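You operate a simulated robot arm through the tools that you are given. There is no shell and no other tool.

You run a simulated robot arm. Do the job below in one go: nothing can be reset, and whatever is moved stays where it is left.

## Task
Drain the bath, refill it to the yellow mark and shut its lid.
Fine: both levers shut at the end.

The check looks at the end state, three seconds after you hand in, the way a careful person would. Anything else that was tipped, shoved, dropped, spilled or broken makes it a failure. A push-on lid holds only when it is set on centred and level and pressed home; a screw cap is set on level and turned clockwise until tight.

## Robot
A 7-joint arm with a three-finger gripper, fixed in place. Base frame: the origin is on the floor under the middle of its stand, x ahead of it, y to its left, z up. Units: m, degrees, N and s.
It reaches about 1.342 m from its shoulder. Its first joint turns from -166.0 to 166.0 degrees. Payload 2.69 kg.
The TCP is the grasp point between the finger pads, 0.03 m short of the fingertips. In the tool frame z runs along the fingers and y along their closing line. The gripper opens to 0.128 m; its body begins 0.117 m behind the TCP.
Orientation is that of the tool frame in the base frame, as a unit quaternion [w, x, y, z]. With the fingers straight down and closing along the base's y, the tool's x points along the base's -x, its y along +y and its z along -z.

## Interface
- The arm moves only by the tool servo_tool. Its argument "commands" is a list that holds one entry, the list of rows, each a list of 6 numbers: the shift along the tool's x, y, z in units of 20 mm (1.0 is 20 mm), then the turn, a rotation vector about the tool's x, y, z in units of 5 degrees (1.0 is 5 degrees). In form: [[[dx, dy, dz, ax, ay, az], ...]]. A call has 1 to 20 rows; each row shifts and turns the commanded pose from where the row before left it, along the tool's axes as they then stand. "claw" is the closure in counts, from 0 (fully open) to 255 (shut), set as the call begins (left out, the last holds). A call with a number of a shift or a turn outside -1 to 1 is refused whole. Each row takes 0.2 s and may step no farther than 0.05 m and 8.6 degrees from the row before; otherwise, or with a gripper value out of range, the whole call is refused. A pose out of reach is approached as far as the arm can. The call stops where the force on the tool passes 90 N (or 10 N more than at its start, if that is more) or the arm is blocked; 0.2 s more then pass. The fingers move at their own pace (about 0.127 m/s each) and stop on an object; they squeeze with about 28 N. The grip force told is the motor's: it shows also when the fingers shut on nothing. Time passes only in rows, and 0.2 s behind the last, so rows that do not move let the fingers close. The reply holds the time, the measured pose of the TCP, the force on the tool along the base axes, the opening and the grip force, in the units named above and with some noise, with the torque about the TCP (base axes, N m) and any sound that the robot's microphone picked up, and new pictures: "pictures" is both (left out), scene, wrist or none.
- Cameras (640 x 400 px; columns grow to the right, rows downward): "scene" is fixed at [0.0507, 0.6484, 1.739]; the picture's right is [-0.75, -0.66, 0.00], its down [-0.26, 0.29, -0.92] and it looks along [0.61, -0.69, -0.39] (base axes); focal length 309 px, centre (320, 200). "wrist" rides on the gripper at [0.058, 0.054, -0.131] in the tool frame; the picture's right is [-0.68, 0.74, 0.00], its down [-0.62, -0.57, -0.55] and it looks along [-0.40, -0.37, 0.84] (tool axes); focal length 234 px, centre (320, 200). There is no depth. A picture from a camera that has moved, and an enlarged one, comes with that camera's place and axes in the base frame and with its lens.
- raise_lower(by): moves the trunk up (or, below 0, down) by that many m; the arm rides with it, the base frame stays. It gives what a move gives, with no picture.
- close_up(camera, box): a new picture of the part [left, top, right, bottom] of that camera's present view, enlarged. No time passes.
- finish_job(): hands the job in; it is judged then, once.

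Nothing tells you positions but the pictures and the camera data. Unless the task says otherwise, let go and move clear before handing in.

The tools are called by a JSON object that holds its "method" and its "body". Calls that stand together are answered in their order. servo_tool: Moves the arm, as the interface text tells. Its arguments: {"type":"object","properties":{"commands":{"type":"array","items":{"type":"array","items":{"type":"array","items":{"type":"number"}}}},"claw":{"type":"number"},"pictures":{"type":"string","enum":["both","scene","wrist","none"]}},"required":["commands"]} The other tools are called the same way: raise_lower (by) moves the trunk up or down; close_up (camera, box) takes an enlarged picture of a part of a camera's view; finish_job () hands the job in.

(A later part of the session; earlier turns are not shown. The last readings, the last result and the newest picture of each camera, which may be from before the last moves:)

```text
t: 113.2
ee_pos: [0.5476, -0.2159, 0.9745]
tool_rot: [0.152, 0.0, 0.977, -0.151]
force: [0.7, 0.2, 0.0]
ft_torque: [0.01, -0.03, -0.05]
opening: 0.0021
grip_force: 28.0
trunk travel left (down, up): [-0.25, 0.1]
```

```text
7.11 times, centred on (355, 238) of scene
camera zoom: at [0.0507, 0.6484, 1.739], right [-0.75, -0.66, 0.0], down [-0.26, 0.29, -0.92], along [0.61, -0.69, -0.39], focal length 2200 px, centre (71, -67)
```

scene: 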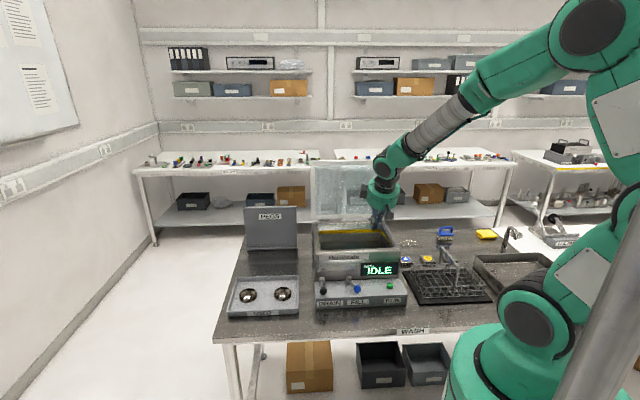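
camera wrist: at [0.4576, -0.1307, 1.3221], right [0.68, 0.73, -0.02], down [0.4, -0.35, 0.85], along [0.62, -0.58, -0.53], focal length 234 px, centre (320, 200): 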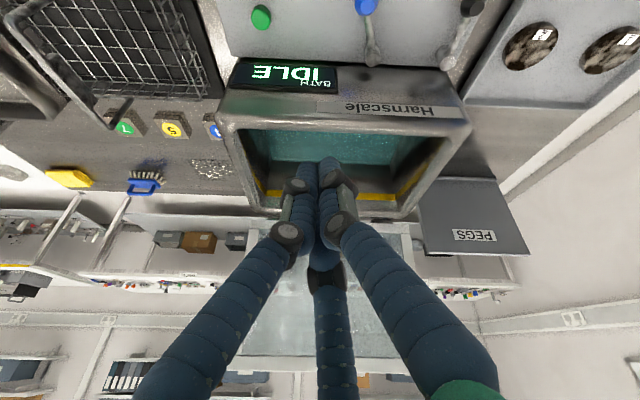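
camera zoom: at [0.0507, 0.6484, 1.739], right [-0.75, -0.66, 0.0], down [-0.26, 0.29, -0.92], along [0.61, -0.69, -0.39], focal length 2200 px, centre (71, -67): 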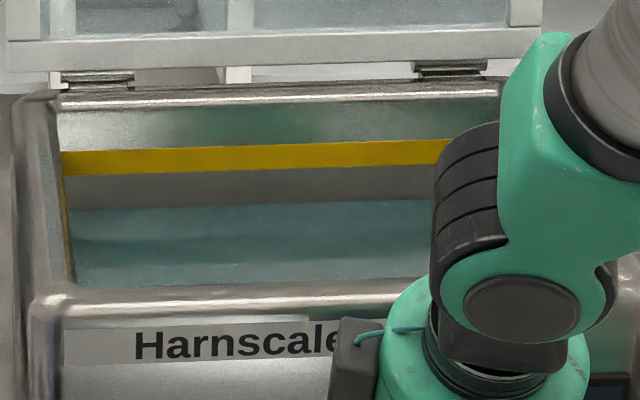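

The water line is about 35 px below the band's lower edge, or roughly 30 s. I wait for six more intervals.

{"method": "servo_tool", "body": {"commands": [[[0, 0, 0, 0, 0, 0], [0, 0, 0, 0, 0, 0], [0, 0, 0, 0, 0, 0], [0, 0, 0, 0, 0, 0], [0, 0, 0, 0, 0, 0], [0, 0, 0, 0, 0, 0], [0, 0, 0, 0, 0, 0], [0, 0, 0, 0, 0, 0], [0, 0, 0, 0, 0, 0], [0, 0, 0, 0, 0, 0], [0, 0, 0, 0, 0, 0], [0, 0, 0, 0, 0, 0], [0, 0, 0, 0, 0, 0], [0, 0, 0, 0, 0, 0], [0, 0, 0, 0, 0, 0], [0, 0, 0, 0, 0, 0], [0, 0, 0, 0, 0, 0], [0, 0, 0, 0, 0, 0], [0, 0, 0, 0, 0, 0], [0, 0, 0, 0, 0, 0]]], "claw": 255, "pictures": "none"}}

{"method": "servo_tool", "body": {"commands": [[[0, 0, 0, 0, 0, 0], [0, 0, 0, 0, 0, 0], [0, 0, 0, 0, 0, 0], [0, 0, 0, 0, 0, 0], [0, 0, 0, 0, 0, 0], [0, 0, 0, 0, 0, 0], [0, 0, 0, 0, 0, 0], [0, 0, 0, 0, 0, 0], [0, 0, 0, 0, 0, 0], [0, 0, 0, 0, 0, 0], [0, 0, 0, 0, 0, 0], [0, 0, 0, 0, 0, 0], [0, 0, 0, 0, 0, 0], [0, 0, 0, 0, 0, 0], [0, 0, 0, 0, 0, 0], [0, 0, 0, 0, 0, 0], [0, 0, 0, 0, 0, 0], [0, 0, 0, 0, 0, 0], [0, 0, 0, 0, 0, 0], [0, 0, 0, 0, 0, 0]]], "claw": 255, "pictures": "none"}}

{"method": "servo_tool", "body": {"commands": [[[0, 0, 0, 0, 0, 0], [0, 0, 0, 0, 0, 0], [0, 0, 0, 0, 0, 0], [0, 0, 0, 0, 0, 0], [0, 0, 0, 0, 0, 0], [0, 0, 0, 0, 0, 0], [0, 0, 0, 0, 0, 0], [0, 0, 0, 0, 0, 0], [0, 0, 0, 0, 0, 0], [0, 0, 0, 0, 0, 0], [0, 0, 0, 0, 0, 0], [0, 0, 0, 0, 0, 0], [0, 0, 0, 0, 0, 0], [0, 0, 0, 0, 0, 0], [0, 0, 0, 0, 0, 0], [0, 0, 0, 0, 0, 0], [0, 0, 0, 0, 0, 0], [0, 0, 0, 0, 0, 0], [0, 0, 0, 0, 0, 0], [0, 0, 0, 0, 0, 0]]], "claw": 255, "pictures": "none"}}

{"method": "servo_tool", "body": {"commands": [[[0, 0, 0, 0, 0, 0], [0, 0, 0, 0, 0, 0], [0, 0, 0, 0, 0, 0], [0, 0, 0, 0, 0, 0], [0, 0, 0, 0, 0, 0], [0, 0, 0, 0, 0, 0], [0, 0, 0, 0, 0, 0], [0, 0, 0, 0, 0, 0], [0, 0, 0, 0, 0, 0], [0, 0, 0, 0, 0, 0], [0, 0, 0, 0, 0, 0], [0, 0, 0, 0, 0, 0], [0, 0, 0, 0, 0, 0], [0, 0, 0, 0, 0, 0], [0, 0, 0, 0, 0, 0], [0, 0, 0, 0, 0, 0], [0, 0, 0, 0, 0, 0], [0, 0, 0, 0, 0, 0], [0, 0, 0, 0, 0, 0], [0, 0, 0, 0, 0, 0]]], "claw": 255, "pictures": "none"}}

{"method": "servo_tool", "body": {"commands": [[[0, 0, 0, 0, 0, 0], [0, 0, 0, 0, 0, 0], [0, 0, 0, 0, 0, 0], [0, 0, 0, 0, 0, 0], [0, 0, 0, 0, 0, 0], [0, 0, 0, 0, 0, 0], [0, 0, 0, 0, 0, 0], [0, 0, 0, 0, 0, 0], [0, 0, 0, 0, 0, 0], [0, 0, 0, 0, 0, 0], [0, 0, 0, 0, 0, 0], [0, 0, 0, 0, 0, 0], [0, 0, 0, 0, 0, 0], [0, 0, 0, 0, 0, 0], [0, 0, 0, 0, 0, 0], [0, 0, 0, 0, 0, 0], [0, 0, 0, 0, 0, 0], [0, 0, 0, 0, 0, 0], [0, 0, 0, 0, 0, 0], [0, 0, 0, 0, 0, 0]]], "claw": 255, "pictures": "none"}}

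{"method": "servo_tool", "body": {"commands": [[[0, 0, 0, 0, 0, 0], [0, 0, 0, 0, 0, 0], [0, 0, 0, 0, 0, 0], [0, 0, 0, 0, 0, 0], [0, 0, 0, 0, 0, 0], [0, 0, 0, 0, 0, 0], [0, 0, 0, 0, 0, 0], [0, 0, 0, 0, 0, 0], [0, 0, 0, 0, 0, 0], [0, 0, 0, 0, 0, 0], [0, 0, 0, 0, 0, 0], [0, 0, 0, 0, 0, 0], [0, 0, 0, 0, 0, 0], [0, 0, 0, 0, 0, 0], [0, 0, 0, 0, 0, 0], [0, 0, 0, 0, 0, 0], [0, 0, 0, 0, 0, 0], [0, 0, 0, 0, 0, 0], [0, 0, 0, 0, 0, 0], [0, 0, 0, 0, 0, 0]]], "claw": 255, "pictures": "none"}}

{"method": "close_up", "body": {"camera": "scene", "box": [310, 210, 400, 265]}}

{"method": "close_up", "body": {"camera": "scene", "box": [315, 225, 345, 245]}}

```text
t: 117.4
ee_pos: [0.5487, -0.217, 0.9742]
tool_rot: [0.153, 0.0, 0.977, -0.151]
force: [0.3, -0.1, -0.3]
ft_torque: [0.01, -0.01, -0.03]
opening: 0.002
grip_force: 27.9
trunk travel left (down, up): [-0.25, 0.1]
```

```text
t: 121.6
ee_pos: [0.5481, -0.2163, 0.9738]
tool_rot: [0.152, 0.0, 0.977, -0.151]
force: [-0.4, 0.3, 0.2]
ft_torque: [0.0, -0.03, 0.04]
opening: 0.0021
grip_force: 28.6
trunk travel left (down, up): [-0.25, 0.1]
```

```text
t: 125.8
ee_pos: [0.5479, -0.2161, 0.9753]
tool_rot: [0.152, -0.001, 0.977, -0.15]
force: [-0.1, 0.0, 0.2]
ft_torque: [-0.01, -0.02, 0.01]
opening: 0.002
grip_force: 28.0
trunk travel left (down, up): [-0.25, 0.1]
```

```text
t: 130.0
ee_pos: [0.5484, -0.2159, 0.9747]
tool_rot: [0.152, 0.0, 0.977, -0.151]
force: [-0.9, 0.5, 0.1]
ft_torque: [-0.03, 0.0, 0.0]
opening: 0.002
grip_force: 28.0
trunk travel left (down, up): [-0.25, 0.1]
```

```text
t: 134.2
ee_pos: [0.5492, -0.2162, 0.9743]
tool_rot: [0.152, -0.001, 0.977, -0.151]
force: [0.1, -0.5, -0.4]
ft_torque: [0.05, 0.0, 0.02]
opening: 0.0022
grip_force: 28.0
trunk travel left (down, up): [-0.25, 0.1]
```

```text
t: 138.4
ee_pos: [0.5485, -0.2164, 0.9742]
tool_rot: [0.153, 0.0, 0.977, -0.151]
force: [0.2, 0.0, -0.4]
ft_torque: [0.02, 0.01, 0.0]
opening: 0.0025
grip_force: 28.0
trunk travel left (down, up): [-0.25, 0.1]
```

```text
7.11 times, centred on (355, 238) of scene
camera zoom: at [0.0507, 0.6484, 1.739], right [-0.75, -0.66, 0.0], down [-0.26, 0.29, -0.92], along [0.61, -0.69, -0.39], focal length 2200 px, centre (71, -67)
```

zoom: 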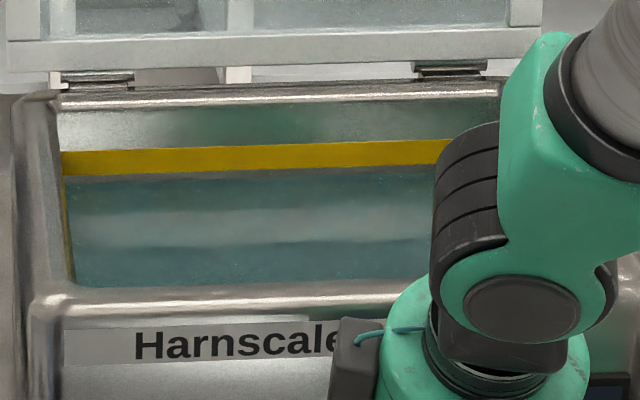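

```text
16.00 times, centred on (330, 235) of scene
camera zoom: at [0.0507, 0.6484, 1.739], right [-0.75, -0.66, 0.0], down [-0.26, 0.29, -0.92], along [0.61, -0.69, -0.39], focal length 4950 px, centre (160, -360)
```

zoom: 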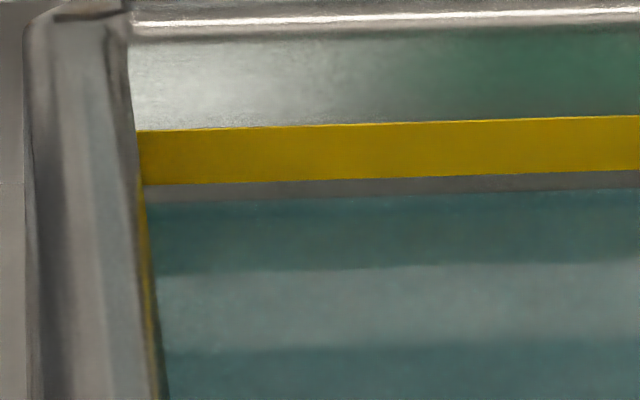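

The water is just below the band. I wait 12 s more, aiming to stop at the middle of the band.

{"method": "servo_tool", "body": {"commands": [[[0, 0, 0, 0, 0, 0], [0, 0, 0, 0, 0, 0], [0, 0, 0, 0, 0, 0], [0, 0, 0, 0, 0, 0], [0, 0, 0, 0, 0, 0], [0, 0, 0, 0, 0, 0], [0, 0, 0, 0, 0, 0], [0, 0, 0, 0, 0, 0], [0, 0, 0, 0, 0, 0], [0, 0, 0, 0, 0, 0], [0, 0, 0, 0, 0, 0], [0, 0, 0, 0, 0, 0], [0, 0, 0, 0, 0, 0], [0, 0, 0, 0, 0, 0], [0, 0, 0, 0, 0, 0], [0, 0, 0, 0, 0, 0], [0, 0, 0, 0, 0, 0], [0, 0, 0, 0, 0, 0], [0, 0, 0, 0, 0, 0], [0, 0, 0, 0, 0, 0]]], "claw": 255, "pictures": "none"}}

{"method": "servo_tool", "body": {"commands": [[[0, 0, 0, 0, 0, 0], [0, 0, 0, 0, 0, 0], [0, 0, 0, 0, 0, 0], [0, 0, 0, 0, 0, 0], [0, 0, 0, 0, 0, 0], [0, 0, 0, 0, 0, 0], [0, 0, 0, 0, 0, 0], [0, 0, 0, 0, 0, 0], [0, 0, 0, 0, 0, 0], [0, 0, 0, 0, 0, 0], [0, 0, 0, 0, 0, 0], [0, 0, 0, 0, 0, 0], [0, 0, 0, 0, 0, 0], [0, 0, 0, 0, 0, 0], [0, 0, 0, 0, 0, 0], [0, 0, 0, 0, 0, 0], [0, 0, 0, 0, 0, 0], [0, 0, 0, 0, 0, 0], [0, 0, 0, 0, 0, 0], [0, 0, 0, 0, 0, 0]]], "claw": 255, "pictures": "none"}}

{"method": "servo_tool", "body": {"commands": [[[0, 0, 0, 0, 0, 0], [0, 0, 0, 0, 0, 0], [0, 0, 0, 0, 0, 0], [0, 0, 0, 0, 0, 0], [0, 0, 0, 0, 0, 0], [0, 0, 0, 0, 0, 0], [0, 0, 0, 0, 0, 0], [0, 0, 0, 0, 0, 0], [0, 0, 0, 0, 0, 0], [0, 0, 0, 0, 0, 0], [0, 0, 0, 0, 0, 0], [0, 0, 0, 0, 0, 0], [0, 0, 0, 0, 0, 0], [0, 0, 0, 0, 0, 0], [0, 0, 0, 0, 0, 0], [0, 0, 0, 0, 0, 0], [0, 0, 0, 0, 0, 0], [0, 0, 0, 0, 0, 0], [0, 0, 0, 0, 0, 0], [0, 0, 0, 0, 0, 0]]], "claw": 255, "pictures": "none"}}

{"method": "close_up", "body": {"camera": "scene", "box": [315, 225, 345, 245]}}

{"method": "close_up", "body": {"camera": "wrist", "box": [200, 80, 440, 260]}}

```text
t: 142.6
ee_pos: [0.5487, -0.2166, 0.9745]
tool_rot: [0.153, -0.001, 0.977, -0.151]
force: [-0.6, 0.3, 0.5]
ft_torque: [0.0, -0.02, 0.0]
opening: 0.0018
grip_force: 27.6
trunk travel left (down, up): [-0.25, 0.1]
```

```text
t: 146.8
ee_pos: [0.548, -0.2157, 0.9752]
tool_rot: [0.153, -0.001, 0.977, -0.151]
force: [-0.1, 0.2, -0.1]
ft_torque: [0.0, -0.01, 0.01]
opening: 0.0023
grip_force: 27.7
trunk travel left (down, up): [-0.25, 0.1]
```

```text
t: 151.0
ee_pos: [0.5477, -0.2155, 0.9737]
tool_rot: [0.153, -0.001, 0.977, -0.151]
force: [-0.1, 0.3, 0.5]
ft_torque: [0.02, 0.02, -0.01]
opening: 0.0025
grip_force: 27.4
trunk travel left (down, up): [-0.25, 0.1]
```

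```text
16.00 times, centred on (330, 235) of scene
camera zoom: at [0.0507, 0.6484, 1.739], right [-0.75, -0.66, 0.0], down [-0.26, 0.29, -0.92], along [0.61, -0.69, -0.39], focal length 4950 px, centre (160, -360)
```

zoom: 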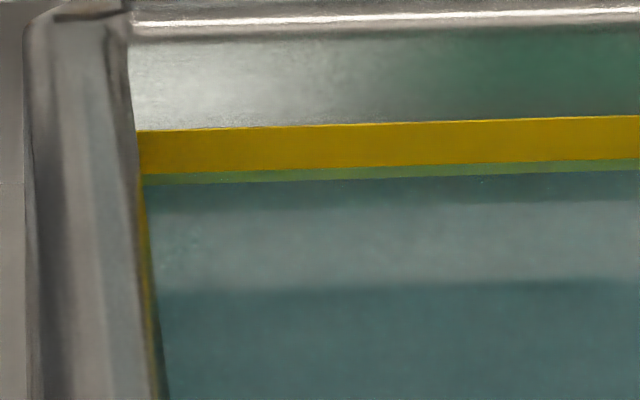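

```text
2.22 times, centred on (320, 170) of wrist
camera zoom: at [0.4553, -0.1289, 1.0603], right [0.68, 0.73, -0.02], down [0.4, -0.35, 0.85], along [0.62, -0.58, -0.53], focal length 520 px, centre (320, 267)
```

zoom: 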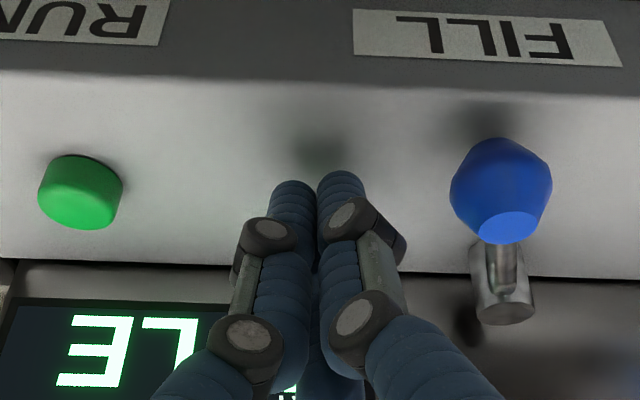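

The water is now inside the band, with mid-band about 7 s away. I move the fist up close to the FILL knob, wait 3 s, then check.

{"method": "servo_tool", "body": {"commands": [[[-0.16, 0.16, 0, 0, 0, 0], [-0.16, 0.16, 0, 0, 0, 0], [-0.16, 0.16, 0, 0, 0, 0], [-0.16, 0.16, 0, 0, 0, 0], [0, 0, 0, 0, 0, 0], [0, 0, 0, 0, 0, 0], [0, 0, 0, 0, 0, 0], [0, 0, 0, 0, 0, 0], [0, 0, 0, 0, 0, 0], [0, 0, 0, 0, 0, 0], [0, 0, 0, 0, 0, 0], [0, 0, 0, 0, 0, 0], [0, 0, 0, 0, 0, 0], [0, 0, 0, 0, 0, 0], [0, 0, 0, 0, 0, 0], [0, 0, 0, 0, 0, 0], [0, 0, 0, 0, 0, 0], [0, 0, 0, 0, 0, 0]]], "claw": 255, "pictures": "none"}}

{"method": "close_up", "body": {"camera": "scene", "box": [315, 225, 345, 245]}}

{"method": "close_up", "body": {"camera": "wrist", "box": [200, 80, 440, 260]}}

```text
t: 154.8
ee_pos: [0.5605, -0.2041, 0.9758]
tool_rot: [0.152, 0.0, 0.977, -0.151]
force: [0.5, -0.9, 0.6]
ft_torque: [-0.05, 0.01, -0.02]
opening: 0.0025
grip_force: 28.3
trunk travel left (down, up): [-0.25, 0.1]
```

```text
16.00 times, centred on (330, 235) of scene
camera zoom: at [0.0507, 0.6484, 1.739], right [-0.75, -0.66, 0.0], down [-0.26, 0.29, -0.92], along [0.61, -0.69, -0.39], focal length 4950 px, centre (160, -360)
```

zoom: 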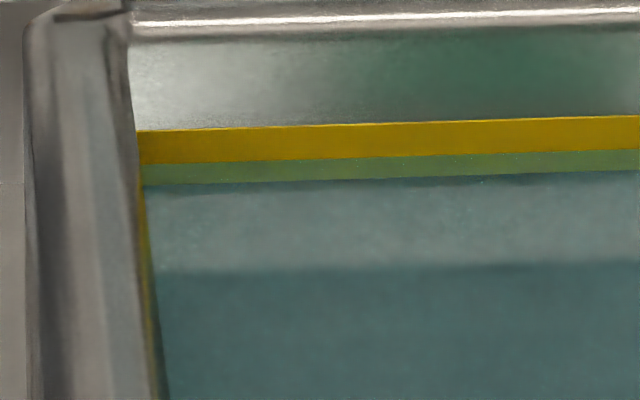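

```text
2.22 times, centred on (320, 170) of wrist
camera zoom: at [0.4681, -0.1173, 1.0611], right [0.68, 0.73, -0.02], down [0.4, -0.35, 0.85], along [0.62, -0.58, -0.53], focal length 520 px, centre (320, 267)
```

zoom: 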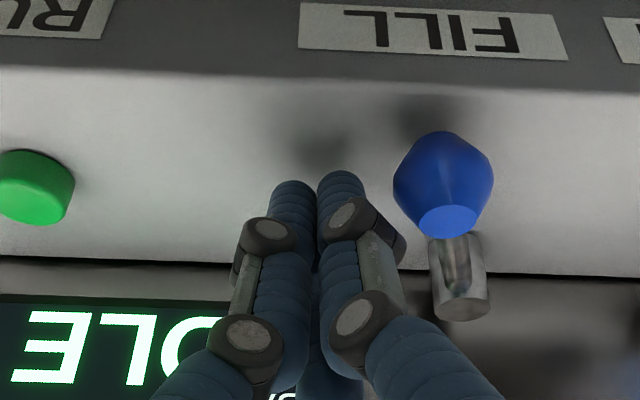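

The waterline is almost at mid-band. I close the FILL lever now by pushing left.

{"method": "servo_tool", "body": {"commands": [[[-0.15, 0.2, -0.03, 0, 0, 0], [-0.09, 0.3, -0.07, 0, 0, 0], [-0.08, 0.3, -0.07, 0, 0, 0], [-0.07, 0.3, -0.07, 0, 0, 0], [-0.07, 0.3, -0.07, 0, 0, 0], [-0.07, 0.3, -0.07, 0, 0, 0]]], "claw": 255, "pictures": "none"}}

{"method": "close_up", "body": {"camera": "scene", "box": [305, 240, 405, 310]}}

{"method": "close_up", "body": {"camera": "wrist", "box": [200, 80, 440, 260]}}

{"method": "close_up", "body": {"camera": "scene", "box": [315, 225, 345, 245]}}

```text
t: 156.2
ee_pos: [0.5666, -0.1708, 0.9737]
tool_rot: [0.15, 0.001, 0.977, -0.152]
force: [-10.0, -14.4, 1.6]
ft_torque: [-0.22, 0.18, -0.05]
opening: 0.0021
grip_force: 27.8
trunk travel left (down, up): [-0.25, 0.1]
```

```text
5.71 times, centred on (355, 275) of scene
camera zoom: at [0.0507, 0.6484, 1.739], right [-0.75, -0.66, 0.0], down [-0.26, 0.29, -0.92], along [0.61, -0.69, -0.39], focal length 1768 px, centre (120, -229)
```

zoom: 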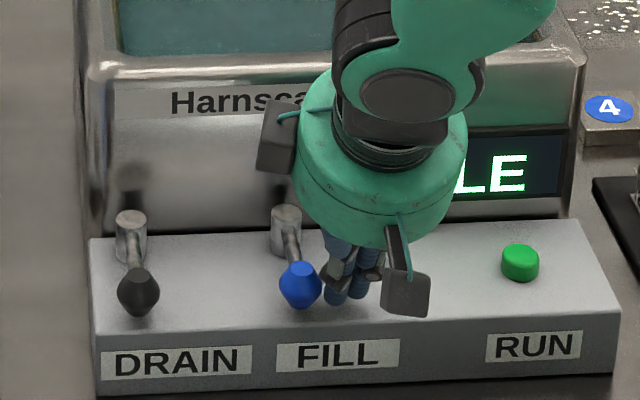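

```text
2.22 times, centred on (320, 170) of wrist
camera zoom: at [0.4752, -0.083, 1.06], right [0.68, 0.73, -0.02], down [0.4, -0.35, 0.85], along [0.61, -0.58, -0.53], focal length 520 px, centre (320, 267)
```

zoom: 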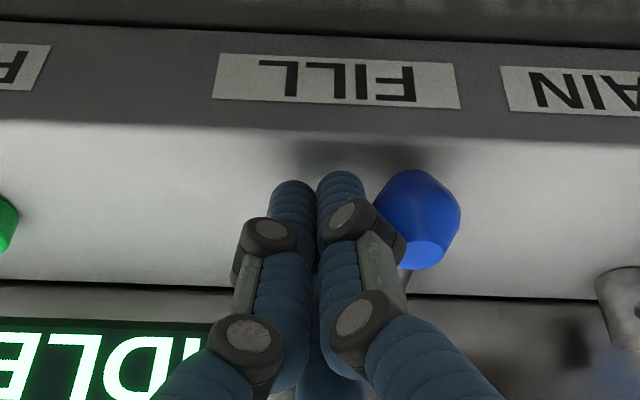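

```text
16.00 times, centred on (330, 235) of scene
camera zoom: at [0.0507, 0.6484, 1.739], right [-0.75, -0.66, 0.0], down [-0.26, 0.29, -0.92], along [0.61, -0.69, -0.39], focal length 4950 px, centre (160, -360)
```

zoom: 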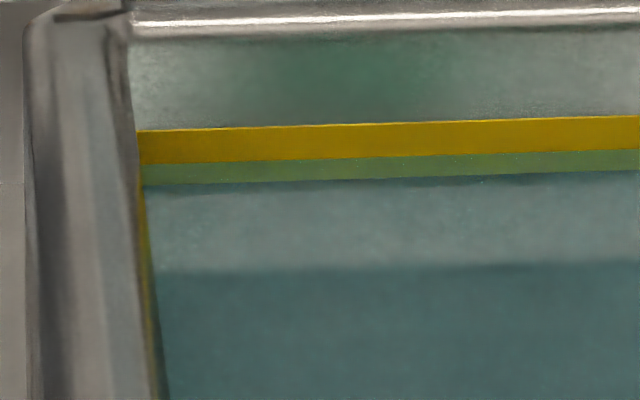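

Both levers are back at their closed stops and the water sits near the middle of the yellow band. I back off and rise clear, then check the level holds steady.

{"method": "servo_tool", "body": {"commands": [[[-0.05, 0.05, 0, 0, 0, 0], [0.5, -0.5, 0, 0, 0, 0], [0.3, -0.3, 0, 0, 0, 0], [-0.299, -0.299, -0.906, 0, 0, 0], [-0.299, -0.299, -0.906, 0, 0, 0], [-0.299, -0.299, -0.906, 0, 0, 0], [-0.299, -0.299, -0.906, 0, 0, 0], [-0.299, -0.299, -0.906, 0, 0, 0], [-0.299, -0.299, -0.906, 0, 0, 0], [-0.299, -0.299, -0.906, 0, 0, 0], [-0.299, -0.299, -0.906, 0, 0, 0], [-0.299, -0.299, -0.906, 0, 0, 0], [-0.299, -0.299, -0.906, 0, 0, 0], [-0.299, -0.299, -0.906, 0, 0, 0], [-0.299, -0.299, -0.906, 0, 0, 0]]], "claw": 255, "pictures": "both"}}

{"method": "close_up", "body": {"camera": "scene", "box": [315, 225, 345, 245]}}

{"method": "close_up", "body": {"camera": "scene", "box": [305, 240, 405, 310]}}

```text
t: 159.4
ee_pos: [0.5557, -0.1858, 1.2162]
tool_rot: [0.151, 0.001, 0.977, -0.152]
force: [0.5, 0.1, -0.3]
ft_torque: [0.0, 0.0, -0.01]
opening: 0.0021
grip_force: 27.9
trunk travel left (down, up): [-0.25, 0.1]
camera wrist: at [0.4628, -0.0974, 1.3014], right [0.68, 0.73, -0.02], down [0.4, -0.35, 0.85], along [0.62, -0.58, -0.53], focal length 234 px, centre (320, 200)
```

scene: 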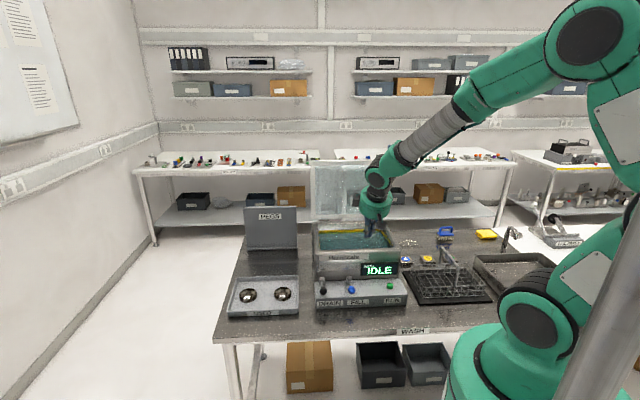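
wrist: 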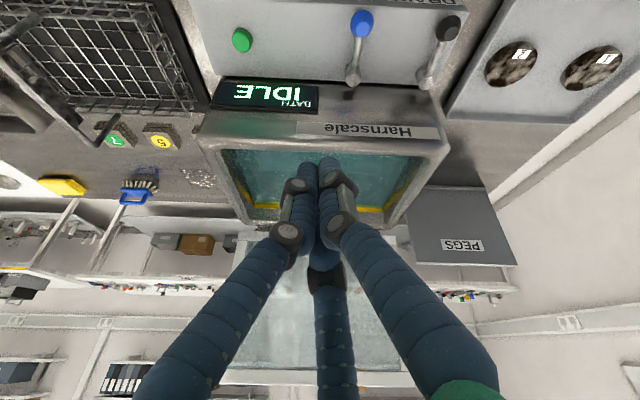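

```text
16.00 times, centred on (330, 235) of scene
camera zoom: at [0.0507, 0.6484, 1.739], right [-0.75, -0.66, 0.0], down [-0.26, 0.29, -0.92], along [0.61, -0.69, -0.39], focal length 4950 px, centre (160, -360)
```

zoom: 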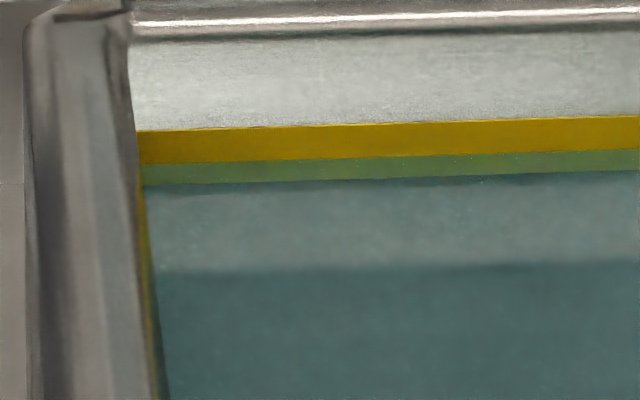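

```text
5.71 times, centred on (355, 275) of scene
camera zoom: at [0.0507, 0.6484, 1.739], right [-0.75, -0.66, 0.0], down [-0.26, 0.29, -0.92], along [0.61, -0.69, -0.39], focal length 1768 px, centre (120, -229)
```

zoom: 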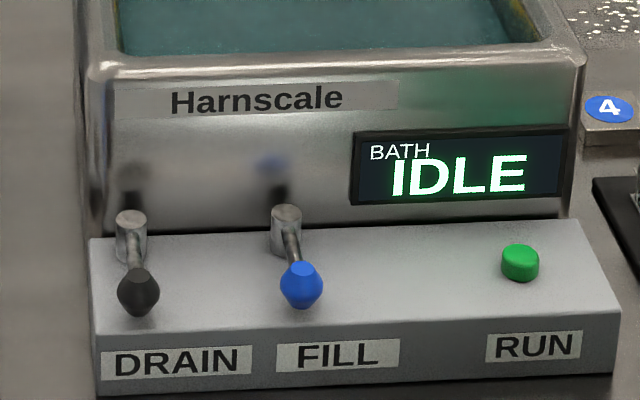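

The level is holding and both levers match their starting shut positions. Next is the lid, so I look closely at its geometry.

{"method": "close_up", "body": {"camera": "scene", "box": [300, 150, 400, 235]}}

{"method": "close_up", "body": {"camera": "wrist", "box": [180, 140, 460, 380]}}

```text
4.71 times, centred on (350, 192) of scene
camera zoom: at [0.0507, 0.6484, 1.739], right [-0.75, -0.66, 0.0], down [-0.26, 0.29, -0.92], along [0.61, -0.69, -0.39], focal length 1456 px, centre (179, 235)
```

zoom: 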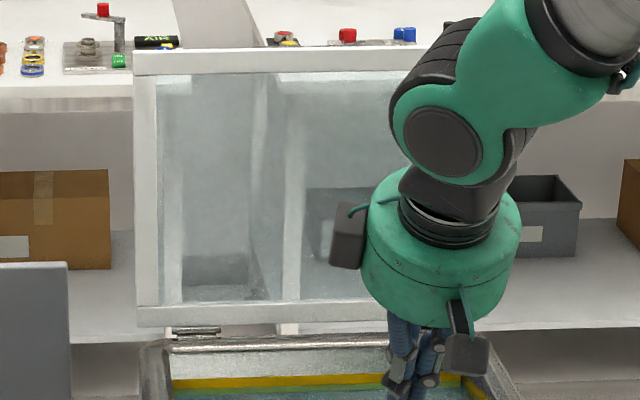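

```text
1.67 times, centred on (320, 260) of wrist
camera zoom: at [0.4628, -0.0974, 1.3014], right [0.68, 0.73, -0.02], down [0.4, -0.35, 0.85], along [0.62, -0.58, -0.53], focal length 390 px, centre (320, 100)
```

zoom: 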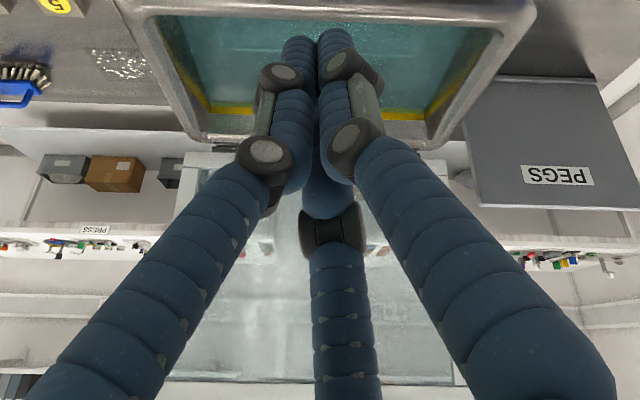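

The lid is a framed glass panel leaning slightly back. I rise, straighten the tool and turn it 45° so the fingers will close across the lid's thickness.

{"method": "servo_tool", "body": {"commands": [[[0, 0, -1, -0.707, 0.707, 0], [0, 0, -1, -0.707, 0.707, 0], [0, 0, -1, -0.707, 0.707, 0], [0, 0, -1, -0.707, 0.707, 0], [0, 0, -1, -0.707, 0.707, 0], [0, 0, -1, 0, 0, -1], [0, 0, -1, 0, 0, -1], [0, 0, -1, 0, 0, -1], [0, 0, -1, 0, 0, -1], [0, 0, -1, 0, 0, -1], [0, 0, -1, 0, 0, -1], [0, 0, -1, 0, 0, -1], [0, 0, -1, 0, 0, -1], [0, 0, -1, 0, 0, -1], [0, 0, -1, 0, 0, 0], [0, 0, -1, 0, 0, 0], [0, 0, -1, 0, 0, 0], [0, 0, -1, 0, 0, 0], [0, 0, -1, 0, 0, 0]]], "claw": 0, "pictures": "both"}}

{"method": "close_up", "body": {"camera": "scene", "box": [300, 150, 400, 235]}}

```text
t: 163.4
ee_pos: [0.5397, -0.1685, 1.5913]
tool_rot: [0.001, -0.382, 0.924, 0.002]
force: [0.3, 0.5, 0.4]
ft_torque: [-0.01, -0.04, -0.01]
opening: 0.1282
grip_force: 0.1
trunk travel left (down, up): [-0.25, 0.1]
camera wrist: at [0.4599, -0.171, 1.7224], right [-0.04, 1.0, 0.0], down [0.84, 0.03, 0.55], along [0.55, 0.03, -0.84], focal length 234 px, centre (320, 200)
```

scene: 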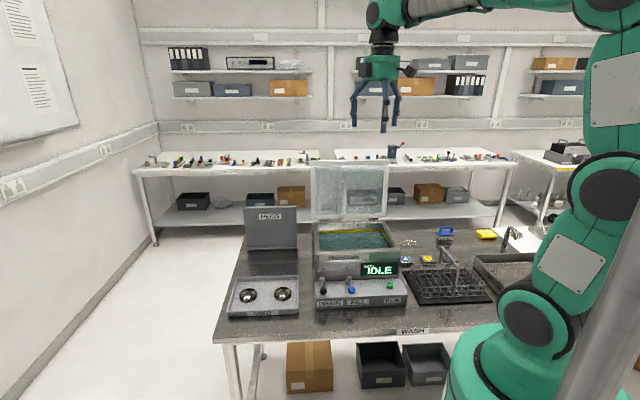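
wrist: 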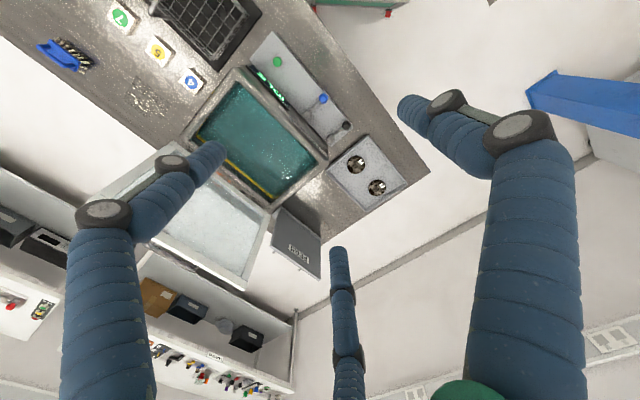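

```text
4.71 times, centred on (350, 192) of scene
camera zoom: at [0.0507, 0.6484, 1.739], right [-0.75, -0.66, 0.0], down [-0.26, 0.29, -0.92], along [0.61, -0.69, -0.39], focal length 1456 px, centre (179, 235)
```

zoom: 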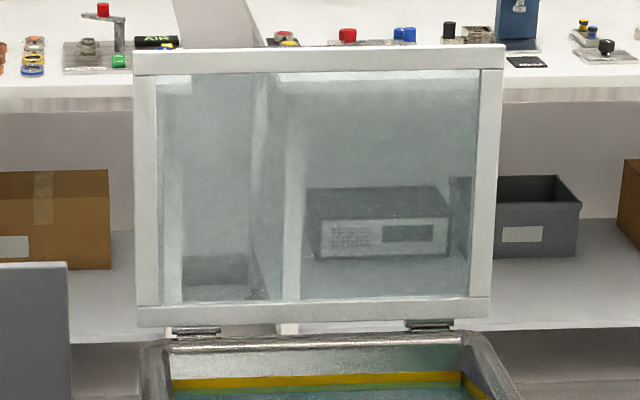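

The lid spans about 0.35 m wide, hinged near f≈0.855 and z≈1.10, with its top edge around z≈1.37. I zoom the wrist view to triangulate the top edge.

{"method": "close_up", "body": {"camera": "wrist", "box": [70, 120, 350, 320]}}

```text
2.00 times, centred on (210, 220) of wrist
camera zoom: at [0.4599, -0.171, 1.7224], right [-0.04, 1.0, 0.0], down [0.84, 0.03, 0.55], along [0.55, 0.03, -0.84], focal length 468 px, centre (540, 160)
```

zoom: 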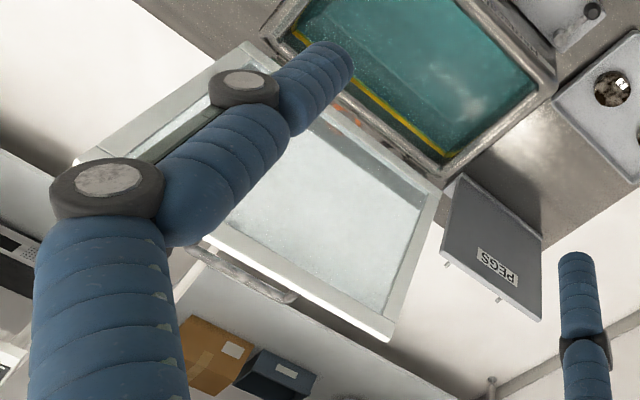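

I now also see a handle bar on the lid's back (outer) face near its middle. I plan to cage the lid's top edge on its right part, clear of the handle, with the thumb in front and two fingers behind. First I move over there, high up.

{"method": "servo_tool", "body": {"commands": [[[0.28, -1, 0, 0, 0, 0], [0.28, -1, 0, 0, 0, 0], [0.28, -1, 0, 0, 0, 0], [0.28, -1, 0, 0, 0, 0], [0.28, -1, 0, 0, 0, 0], [0.28, -1, 0, 0, 0, 0], [0.28, -1, 0, 0, 0, 0], [0.28, -1, 0, 0, 0, 0], [0.28, -1, 0, 0, 0, 0], [0.28, -1, 0, 0, 0, 0], [0.28, -1, 0, 0, 0, 0], [0.28, -1, 0, 0, 0, 0], [0.28, -1, 0, 0, 0, 0], [0.28, -1, 0, 0, 0, 0], [0.28, -1, 0, 0, 0, 0], [0.28, -1, 0, 0, 0, 0], [0.28, -1, 0, 0, 0, 0], [0.28, -1, 0, 0, 0, 0], [0.28, -1, 0, 0, 0, 0], [0.28, -1, 0, 0, 0, 0]]], "claw": 97, "pictures": "both"}}

{"method": "close_up", "body": {"camera": "scene", "box": [300, 130, 420, 235]}}

```text
t: 167.6
ee_pos: [0.7425, -0.5317, 1.5868]
tool_rot: [-0.001, -0.383, 0.924, 0.003]
force: [0.6, 0.0, 0.1]
ft_torque: [0.02, 0.05, 0.0]
opening: 0.0795
grip_force: 0.1
trunk travel left (down, up): [-0.25, 0.1]
camera wrist: at [0.6627, -0.5352, 1.7191], right [-0.04, 1.0, 0.0], down [0.84, 0.03, 0.55], along [0.55, 0.03, -0.84], focal length 234 px, centre (320, 200)
```

scene: 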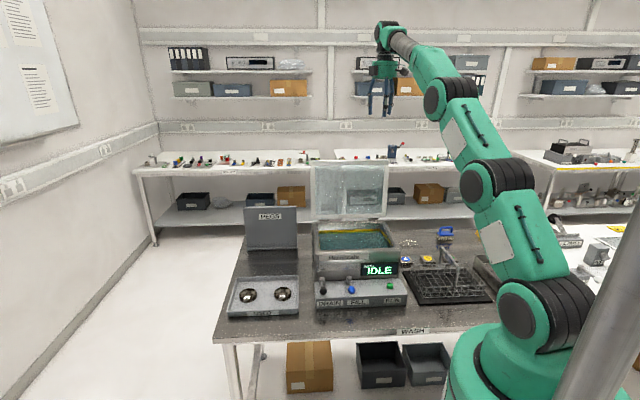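
wrist: 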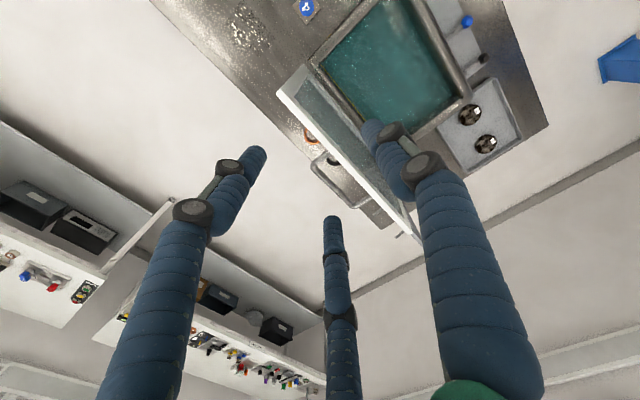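

```text
3.81 times, centred on (360, 182) of scene
camera zoom: at [0.0507, 0.6484, 1.739], right [-0.75, -0.66, 0.0], down [-0.26, 0.29, -0.92], along [0.61, -0.69, -0.39], focal length 1178 px, centre (168, 267)
```

zoom: 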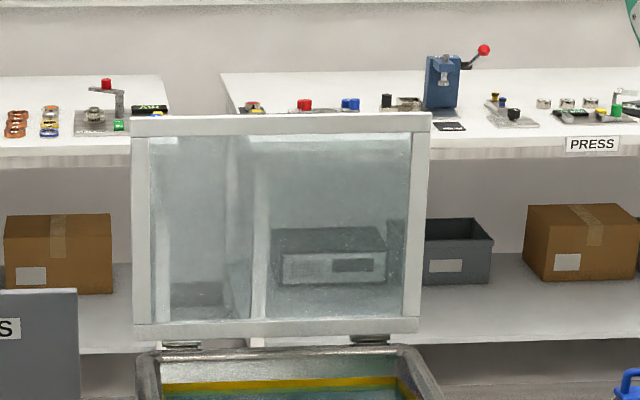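

The wrist camera now looks down on the lid's top edge, with the handle visible behind it. I zoom in to measure the edge and handle.

{"method": "close_up", "body": {"camera": "wrist", "box": [230, 60, 450, 260]}}

```text
2.00 times, centred on (340, 160) of wrist
camera zoom: at [0.6627, -0.5352, 1.7191], right [-0.04, 1.0, 0.0], down [0.84, 0.03, 0.55], along [0.55, 0.03, -0.84], focal length 468 px, centre (280, 280)
```

zoom: 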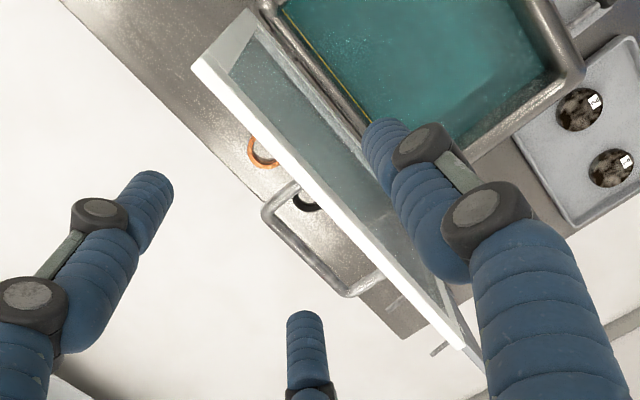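

The lid edge is about 15 mm thick and sits near f≈0.92. I tilt the tool 12° to match the lid's lean and come down just above the edge.

{"method": "servo_tool", "body": {"commands": [[[0, 0, 0, -0.8, 0, 0], [0, 0, 0, -0.8, 0, 0], [0, 0, 0, -0.8, 0, 0], [0, -0.648, 0.885, 0, 0, 0], [0, -0.648, 0.885, 0, 0, 0], [0, -0.648, 0.885, 0, 0, 0], [0, -0.648, 0.885, 0, 0, 0], [0, -0.648, 0.885, 0, 0, 0]]], "claw": 97, "pictures": "both"}}

{"method": "close_up", "body": {"camera": "wrist", "box": [220, 60, 440, 260]}}

{"method": "close_up", "body": {"camera": "scene", "box": [300, 130, 420, 235]}}

```text
t: 169.4
ee_pos: [0.7888, -0.5778, 1.4985]
tool_rot: [-0.002, -0.382, 0.924, 0.002]
force: [0.7, -0.3, 0.5]
ft_torque: [0.0, 0.03, -0.03]
opening: 0.0793
grip_force: 0.1
out of reach, approached as far as the arm can: row 1, 2, 3
trunk travel left (down, up): [-0.25, 0.1]
camera wrist: at [0.7084, -0.5801, 1.6305], right [-0.04, 1.0, 0.0], down [0.84, 0.03, 0.55], along [0.55, 0.03, -0.84], focal length 234 px, centre (320, 200)
```

scene: 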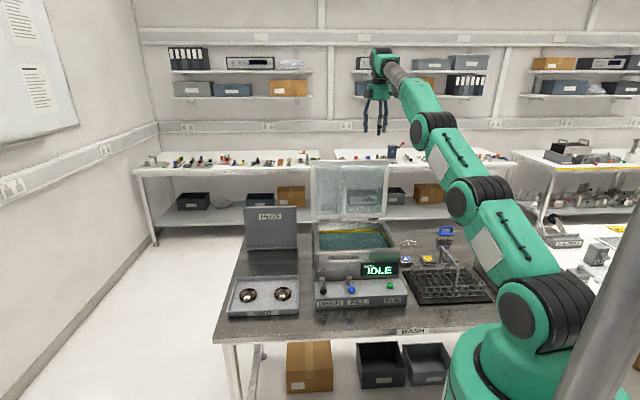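
wrist: 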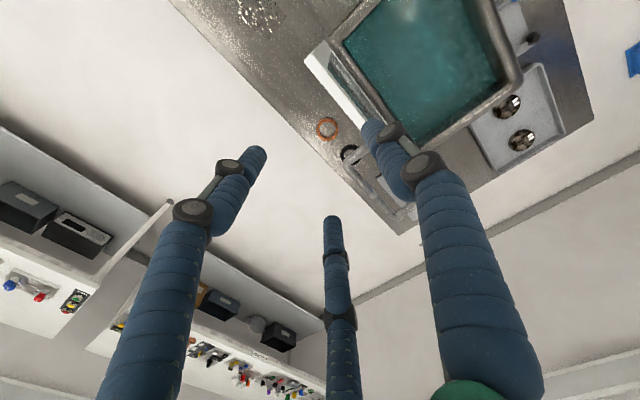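

```text
2.00 times, centred on (330, 160) of wrist
camera zoom: at [0.7084, -0.5801, 1.6305], right [-0.04, 1.0, 0.0], down [0.84, 0.03, 0.55], along [0.55, 0.03, -0.84], focal length 468 px, centre (300, 280)
```

zoom: 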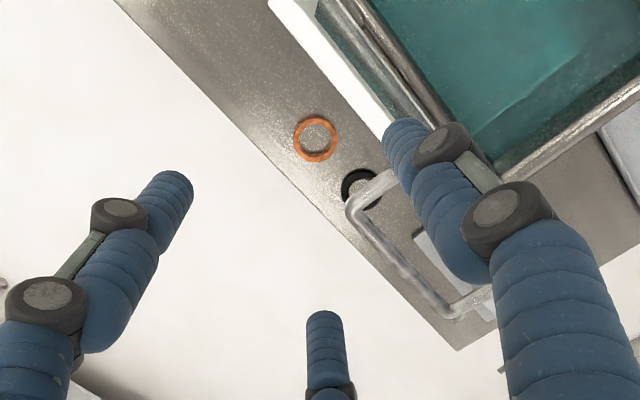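

```text
3.81 times, centred on (360, 182) of scene
camera zoom: at [0.0507, 0.6484, 1.739], right [-0.75, -0.66, 0.0], down [-0.26, 0.29, -0.92], along [0.61, -0.69, -0.39], focal length 1178 px, centre (168, 267)
```

zoom: 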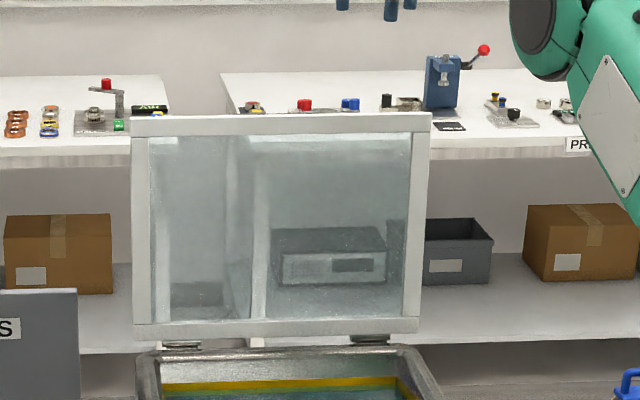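

The tilt is out of reach at that distance, so I keep the tool vertical; the cage gap still accommodates the lid's lean. I shift back toward the robot and lower until the tips are just above the edge.

{"method": "servo_tool", "body": {"commands": [[[0, 0.9, 0, 0, 0, 0], [0, 0.9, 0, 0, 0, 0], [0, 0, 0.85, 0, 0, 0], [0, 0, 0.85, 0, 0, 0], [0, 0, 0.85, 0, 0, 0], [0, 0, 0.85, 0, 0, 0]]], "claw": 97, "pictures": "both"}}

{"method": "close_up", "body": {"camera": "wrist", "box": [220, 60, 440, 260]}}

{"method": "close_up", "body": {"camera": "scene", "box": [300, 130, 420, 235]}}

```text
t: 170.8
ee_pos: [0.7643, -0.5489, 1.4333]
tool_rot: [-0.001, -0.383, 0.924, 0.001]
force: [-0.2, 1.4, -0.1]
ft_torque: [0.02, 0.02, 0.0]
opening: 0.0793
grip_force: 0.0
trunk travel left (down, up): [-0.25, 0.1]
camera wrist: at [0.685, -0.5522, 1.5649], right [-0.04, 1.0, 0.0], down [0.84, 0.03, 0.55], along [0.55, 0.03, -0.84], focal length 234 px, centre (320, 200)
```

scene: 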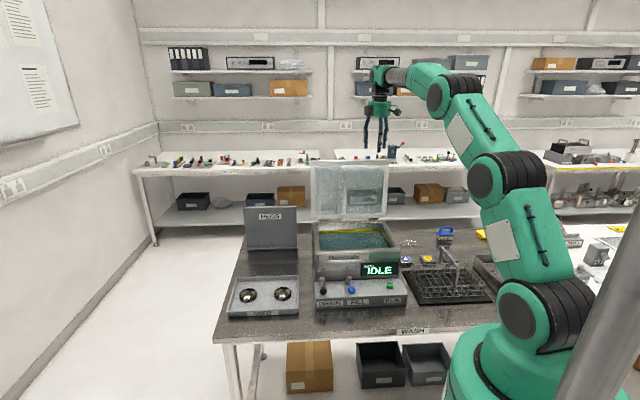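
wrist: 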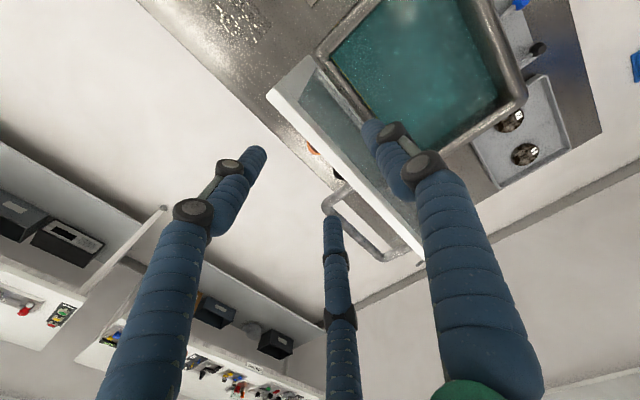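

```text
2.00 times, centred on (330, 160) of wrist
camera zoom: at [0.685, -0.5522, 1.5649], right [-0.04, 1.0, 0.0], down [0.84, 0.03, 0.55], along [0.55, 0.03, -0.84], focal length 468 px, centre (300, 280)
```

zoom: 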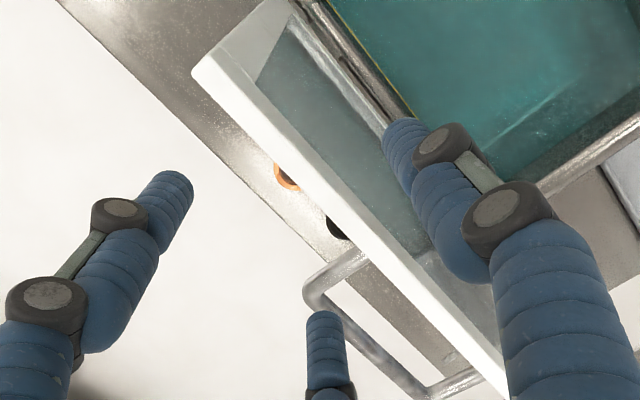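

```text
3.81 times, centred on (360, 182) of scene
camera zoom: at [0.0507, 0.6484, 1.739], right [-0.75, -0.66, 0.0], down [-0.26, 0.29, -0.92], along [0.61, -0.69, -0.39], focal length 1178 px, centre (168, 267)
```

zoom: 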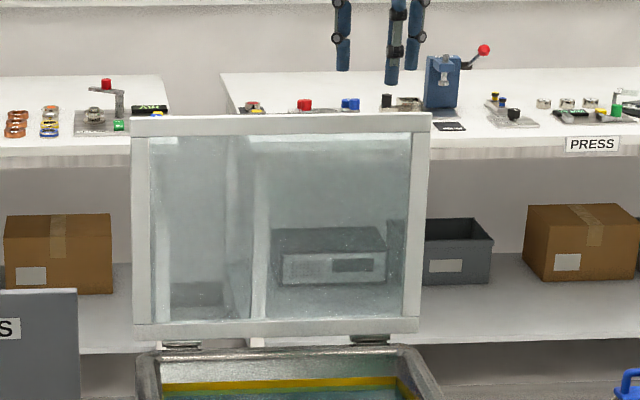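

The lid edge lies centred between thumb and the two back fingers, and the handle starts about 25 mm left of the nearer finger. I lower so the fingers straddle the edge by about 30 mm.

{"method": "servo_tool", "body": {"commands": [[[0, 0, 0.9, 0, 0, 0], [0, 0, 0.9, 0, 0, 0], [0, 0, 0.9, 0, 0, 0], [0, 0, 0.9, 0, 0, 0]]], "claw": 97, "pictures": "both"}}

{"method": "close_up", "body": {"camera": "wrist", "box": [220, 60, 440, 260]}}

{"method": "close_up", "body": {"camera": "scene", "box": [300, 130, 420, 235]}}

```text
t: 171.8
ee_pos: [0.762, -0.5495, 1.3615]
tool_rot: [-0.001, -0.382, 0.924, 0.001]
force: [-0.1, 0.2, 0.5]
ft_torque: [0.02, -0.02, -0.01]
opening: 0.0792
grip_force: 0.0
trunk travel left (down, up): [-0.25, 0.1]
camera wrist: at [0.6838, -0.5531, 1.4923], right [-0.04, 1.0, 0.0], down [0.84, 0.03, 0.55], along [0.55, 0.03, -0.84], focal length 234 px, centre (320, 200)
```

scene: 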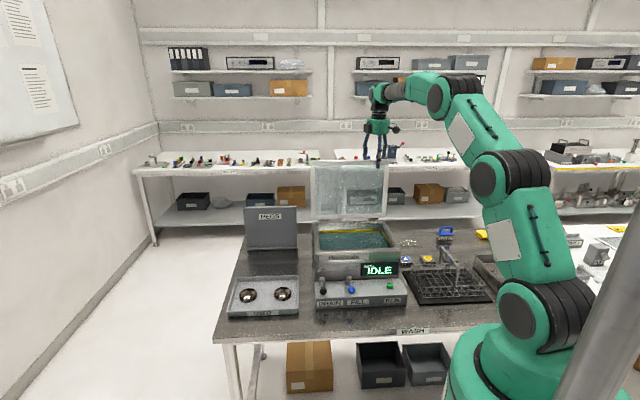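
wrist: 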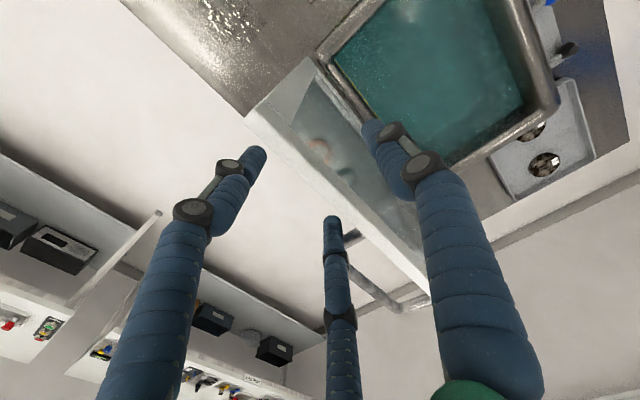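

```text
2.00 times, centred on (330, 160) of wrist
camera zoom: at [0.6838, -0.5531, 1.4923], right [-0.04, 1.0, 0.0], down [0.84, 0.03, 0.55], along [0.55, 0.03, -0.84], focal length 468 px, centre (300, 280)
```

zoom: 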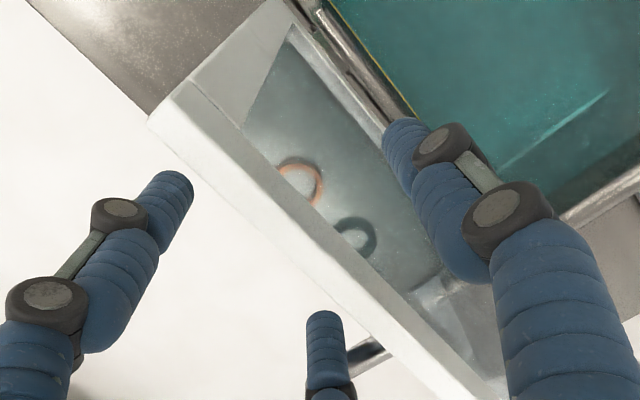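

```text
3.81 times, centred on (360, 182) of scene
camera zoom: at [0.0507, 0.6484, 1.739], right [-0.75, -0.66, 0.0], down [-0.26, 0.29, -0.92], along [0.61, -0.69, -0.39], focal length 1178 px, centre (168, 267)
```

zoom: 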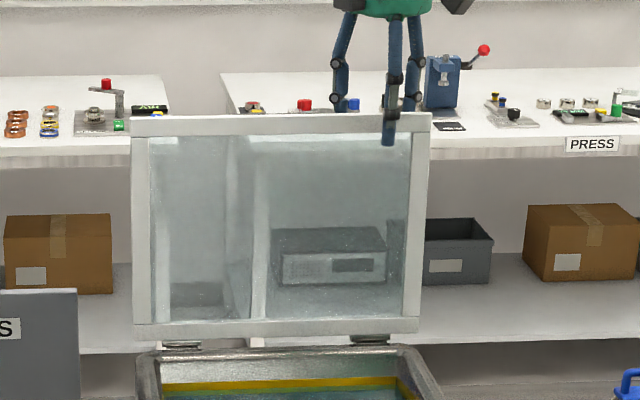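

The cage is in place: thumb in front, two fingers behind. I narrow the opening a little, take slightly more depth, and draw the lid slowly toward vertical.

{"method": "servo_tool", "body": {"commands": [[[0, 0, 0, 0, 0, 0], [0, 0, 0, 0, 0, 0], [0, 0, 0.35, 0, 0, 0], [0, 0, 0.35, 0, 0, 0], [0, 0.4, 0, 0, 0, 0], [0, 0.4, 0, 0, 0, 0], [0, 0.4, 0, 0, 0, 0]]], "claw": 145, "pictures": "both"}}

{"method": "close_up", "body": {"camera": "wrist", "box": [220, 60, 440, 260]}}

{"method": "close_up", "body": {"camera": "scene", "box": [300, 130, 420, 235]}}

```text
t: 173.4
ee_pos: [0.7459, -0.5331, 1.3457]
tool_rot: [0.0, -0.383, 0.924, 0.002]
force: [-0.2, 0.3, 0.5]
ft_torque: [0.03, 0.01, 0.07]
opening: 0.0553
grip_force: 0.0
trunk travel left (down, up): [-0.25, 0.1]
camera wrist: at [0.6663, -0.5368, 1.478], right [-0.04, 1.0, 0.0], down [0.84, 0.03, 0.55], along [0.55, 0.03, -0.84], focal length 234 px, centre (320, 200)
```

scene: 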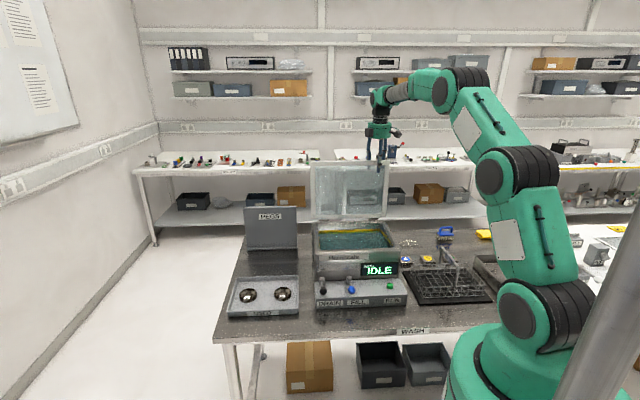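
wrist: 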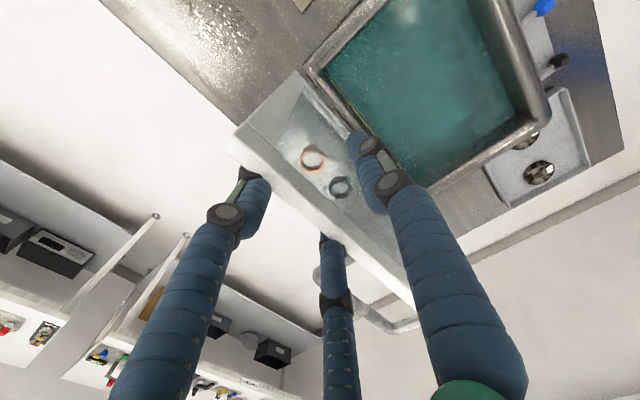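

```text
2.00 times, centred on (330, 160) of wrist
camera zoom: at [0.6663, -0.5368, 1.478], right [-0.04, 1.0, 0.0], down [0.84, 0.03, 0.55], along [0.55, 0.03, -0.84], focal length 468 px, centre (300, 280)
```

zoom: 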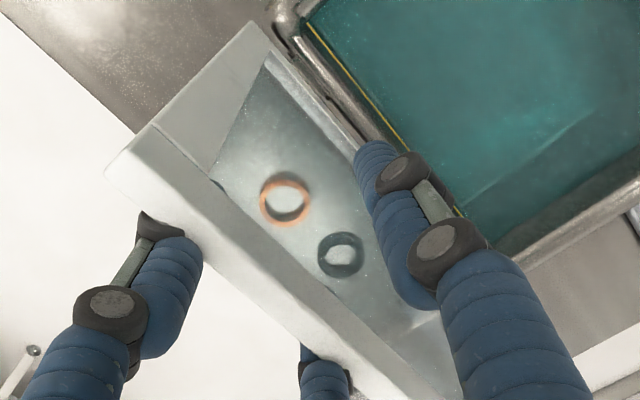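

```text
3.81 times, centred on (360, 182) of scene
camera zoom: at [0.0507, 0.6484, 1.739], right [-0.75, -0.66, 0.0], down [-0.26, 0.29, -0.92], along [0.61, -0.69, -0.39], focal length 1178 px, centre (168, 267)
```

zoom: 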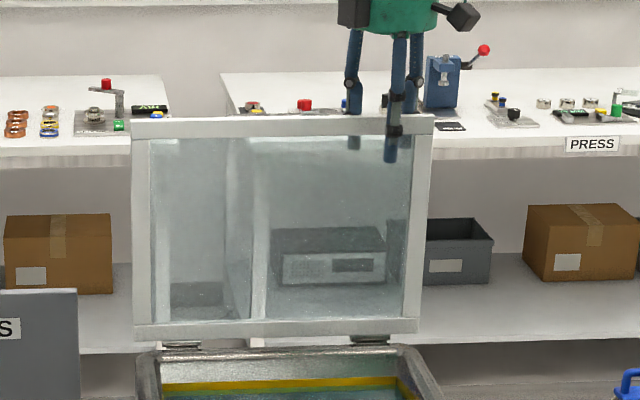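

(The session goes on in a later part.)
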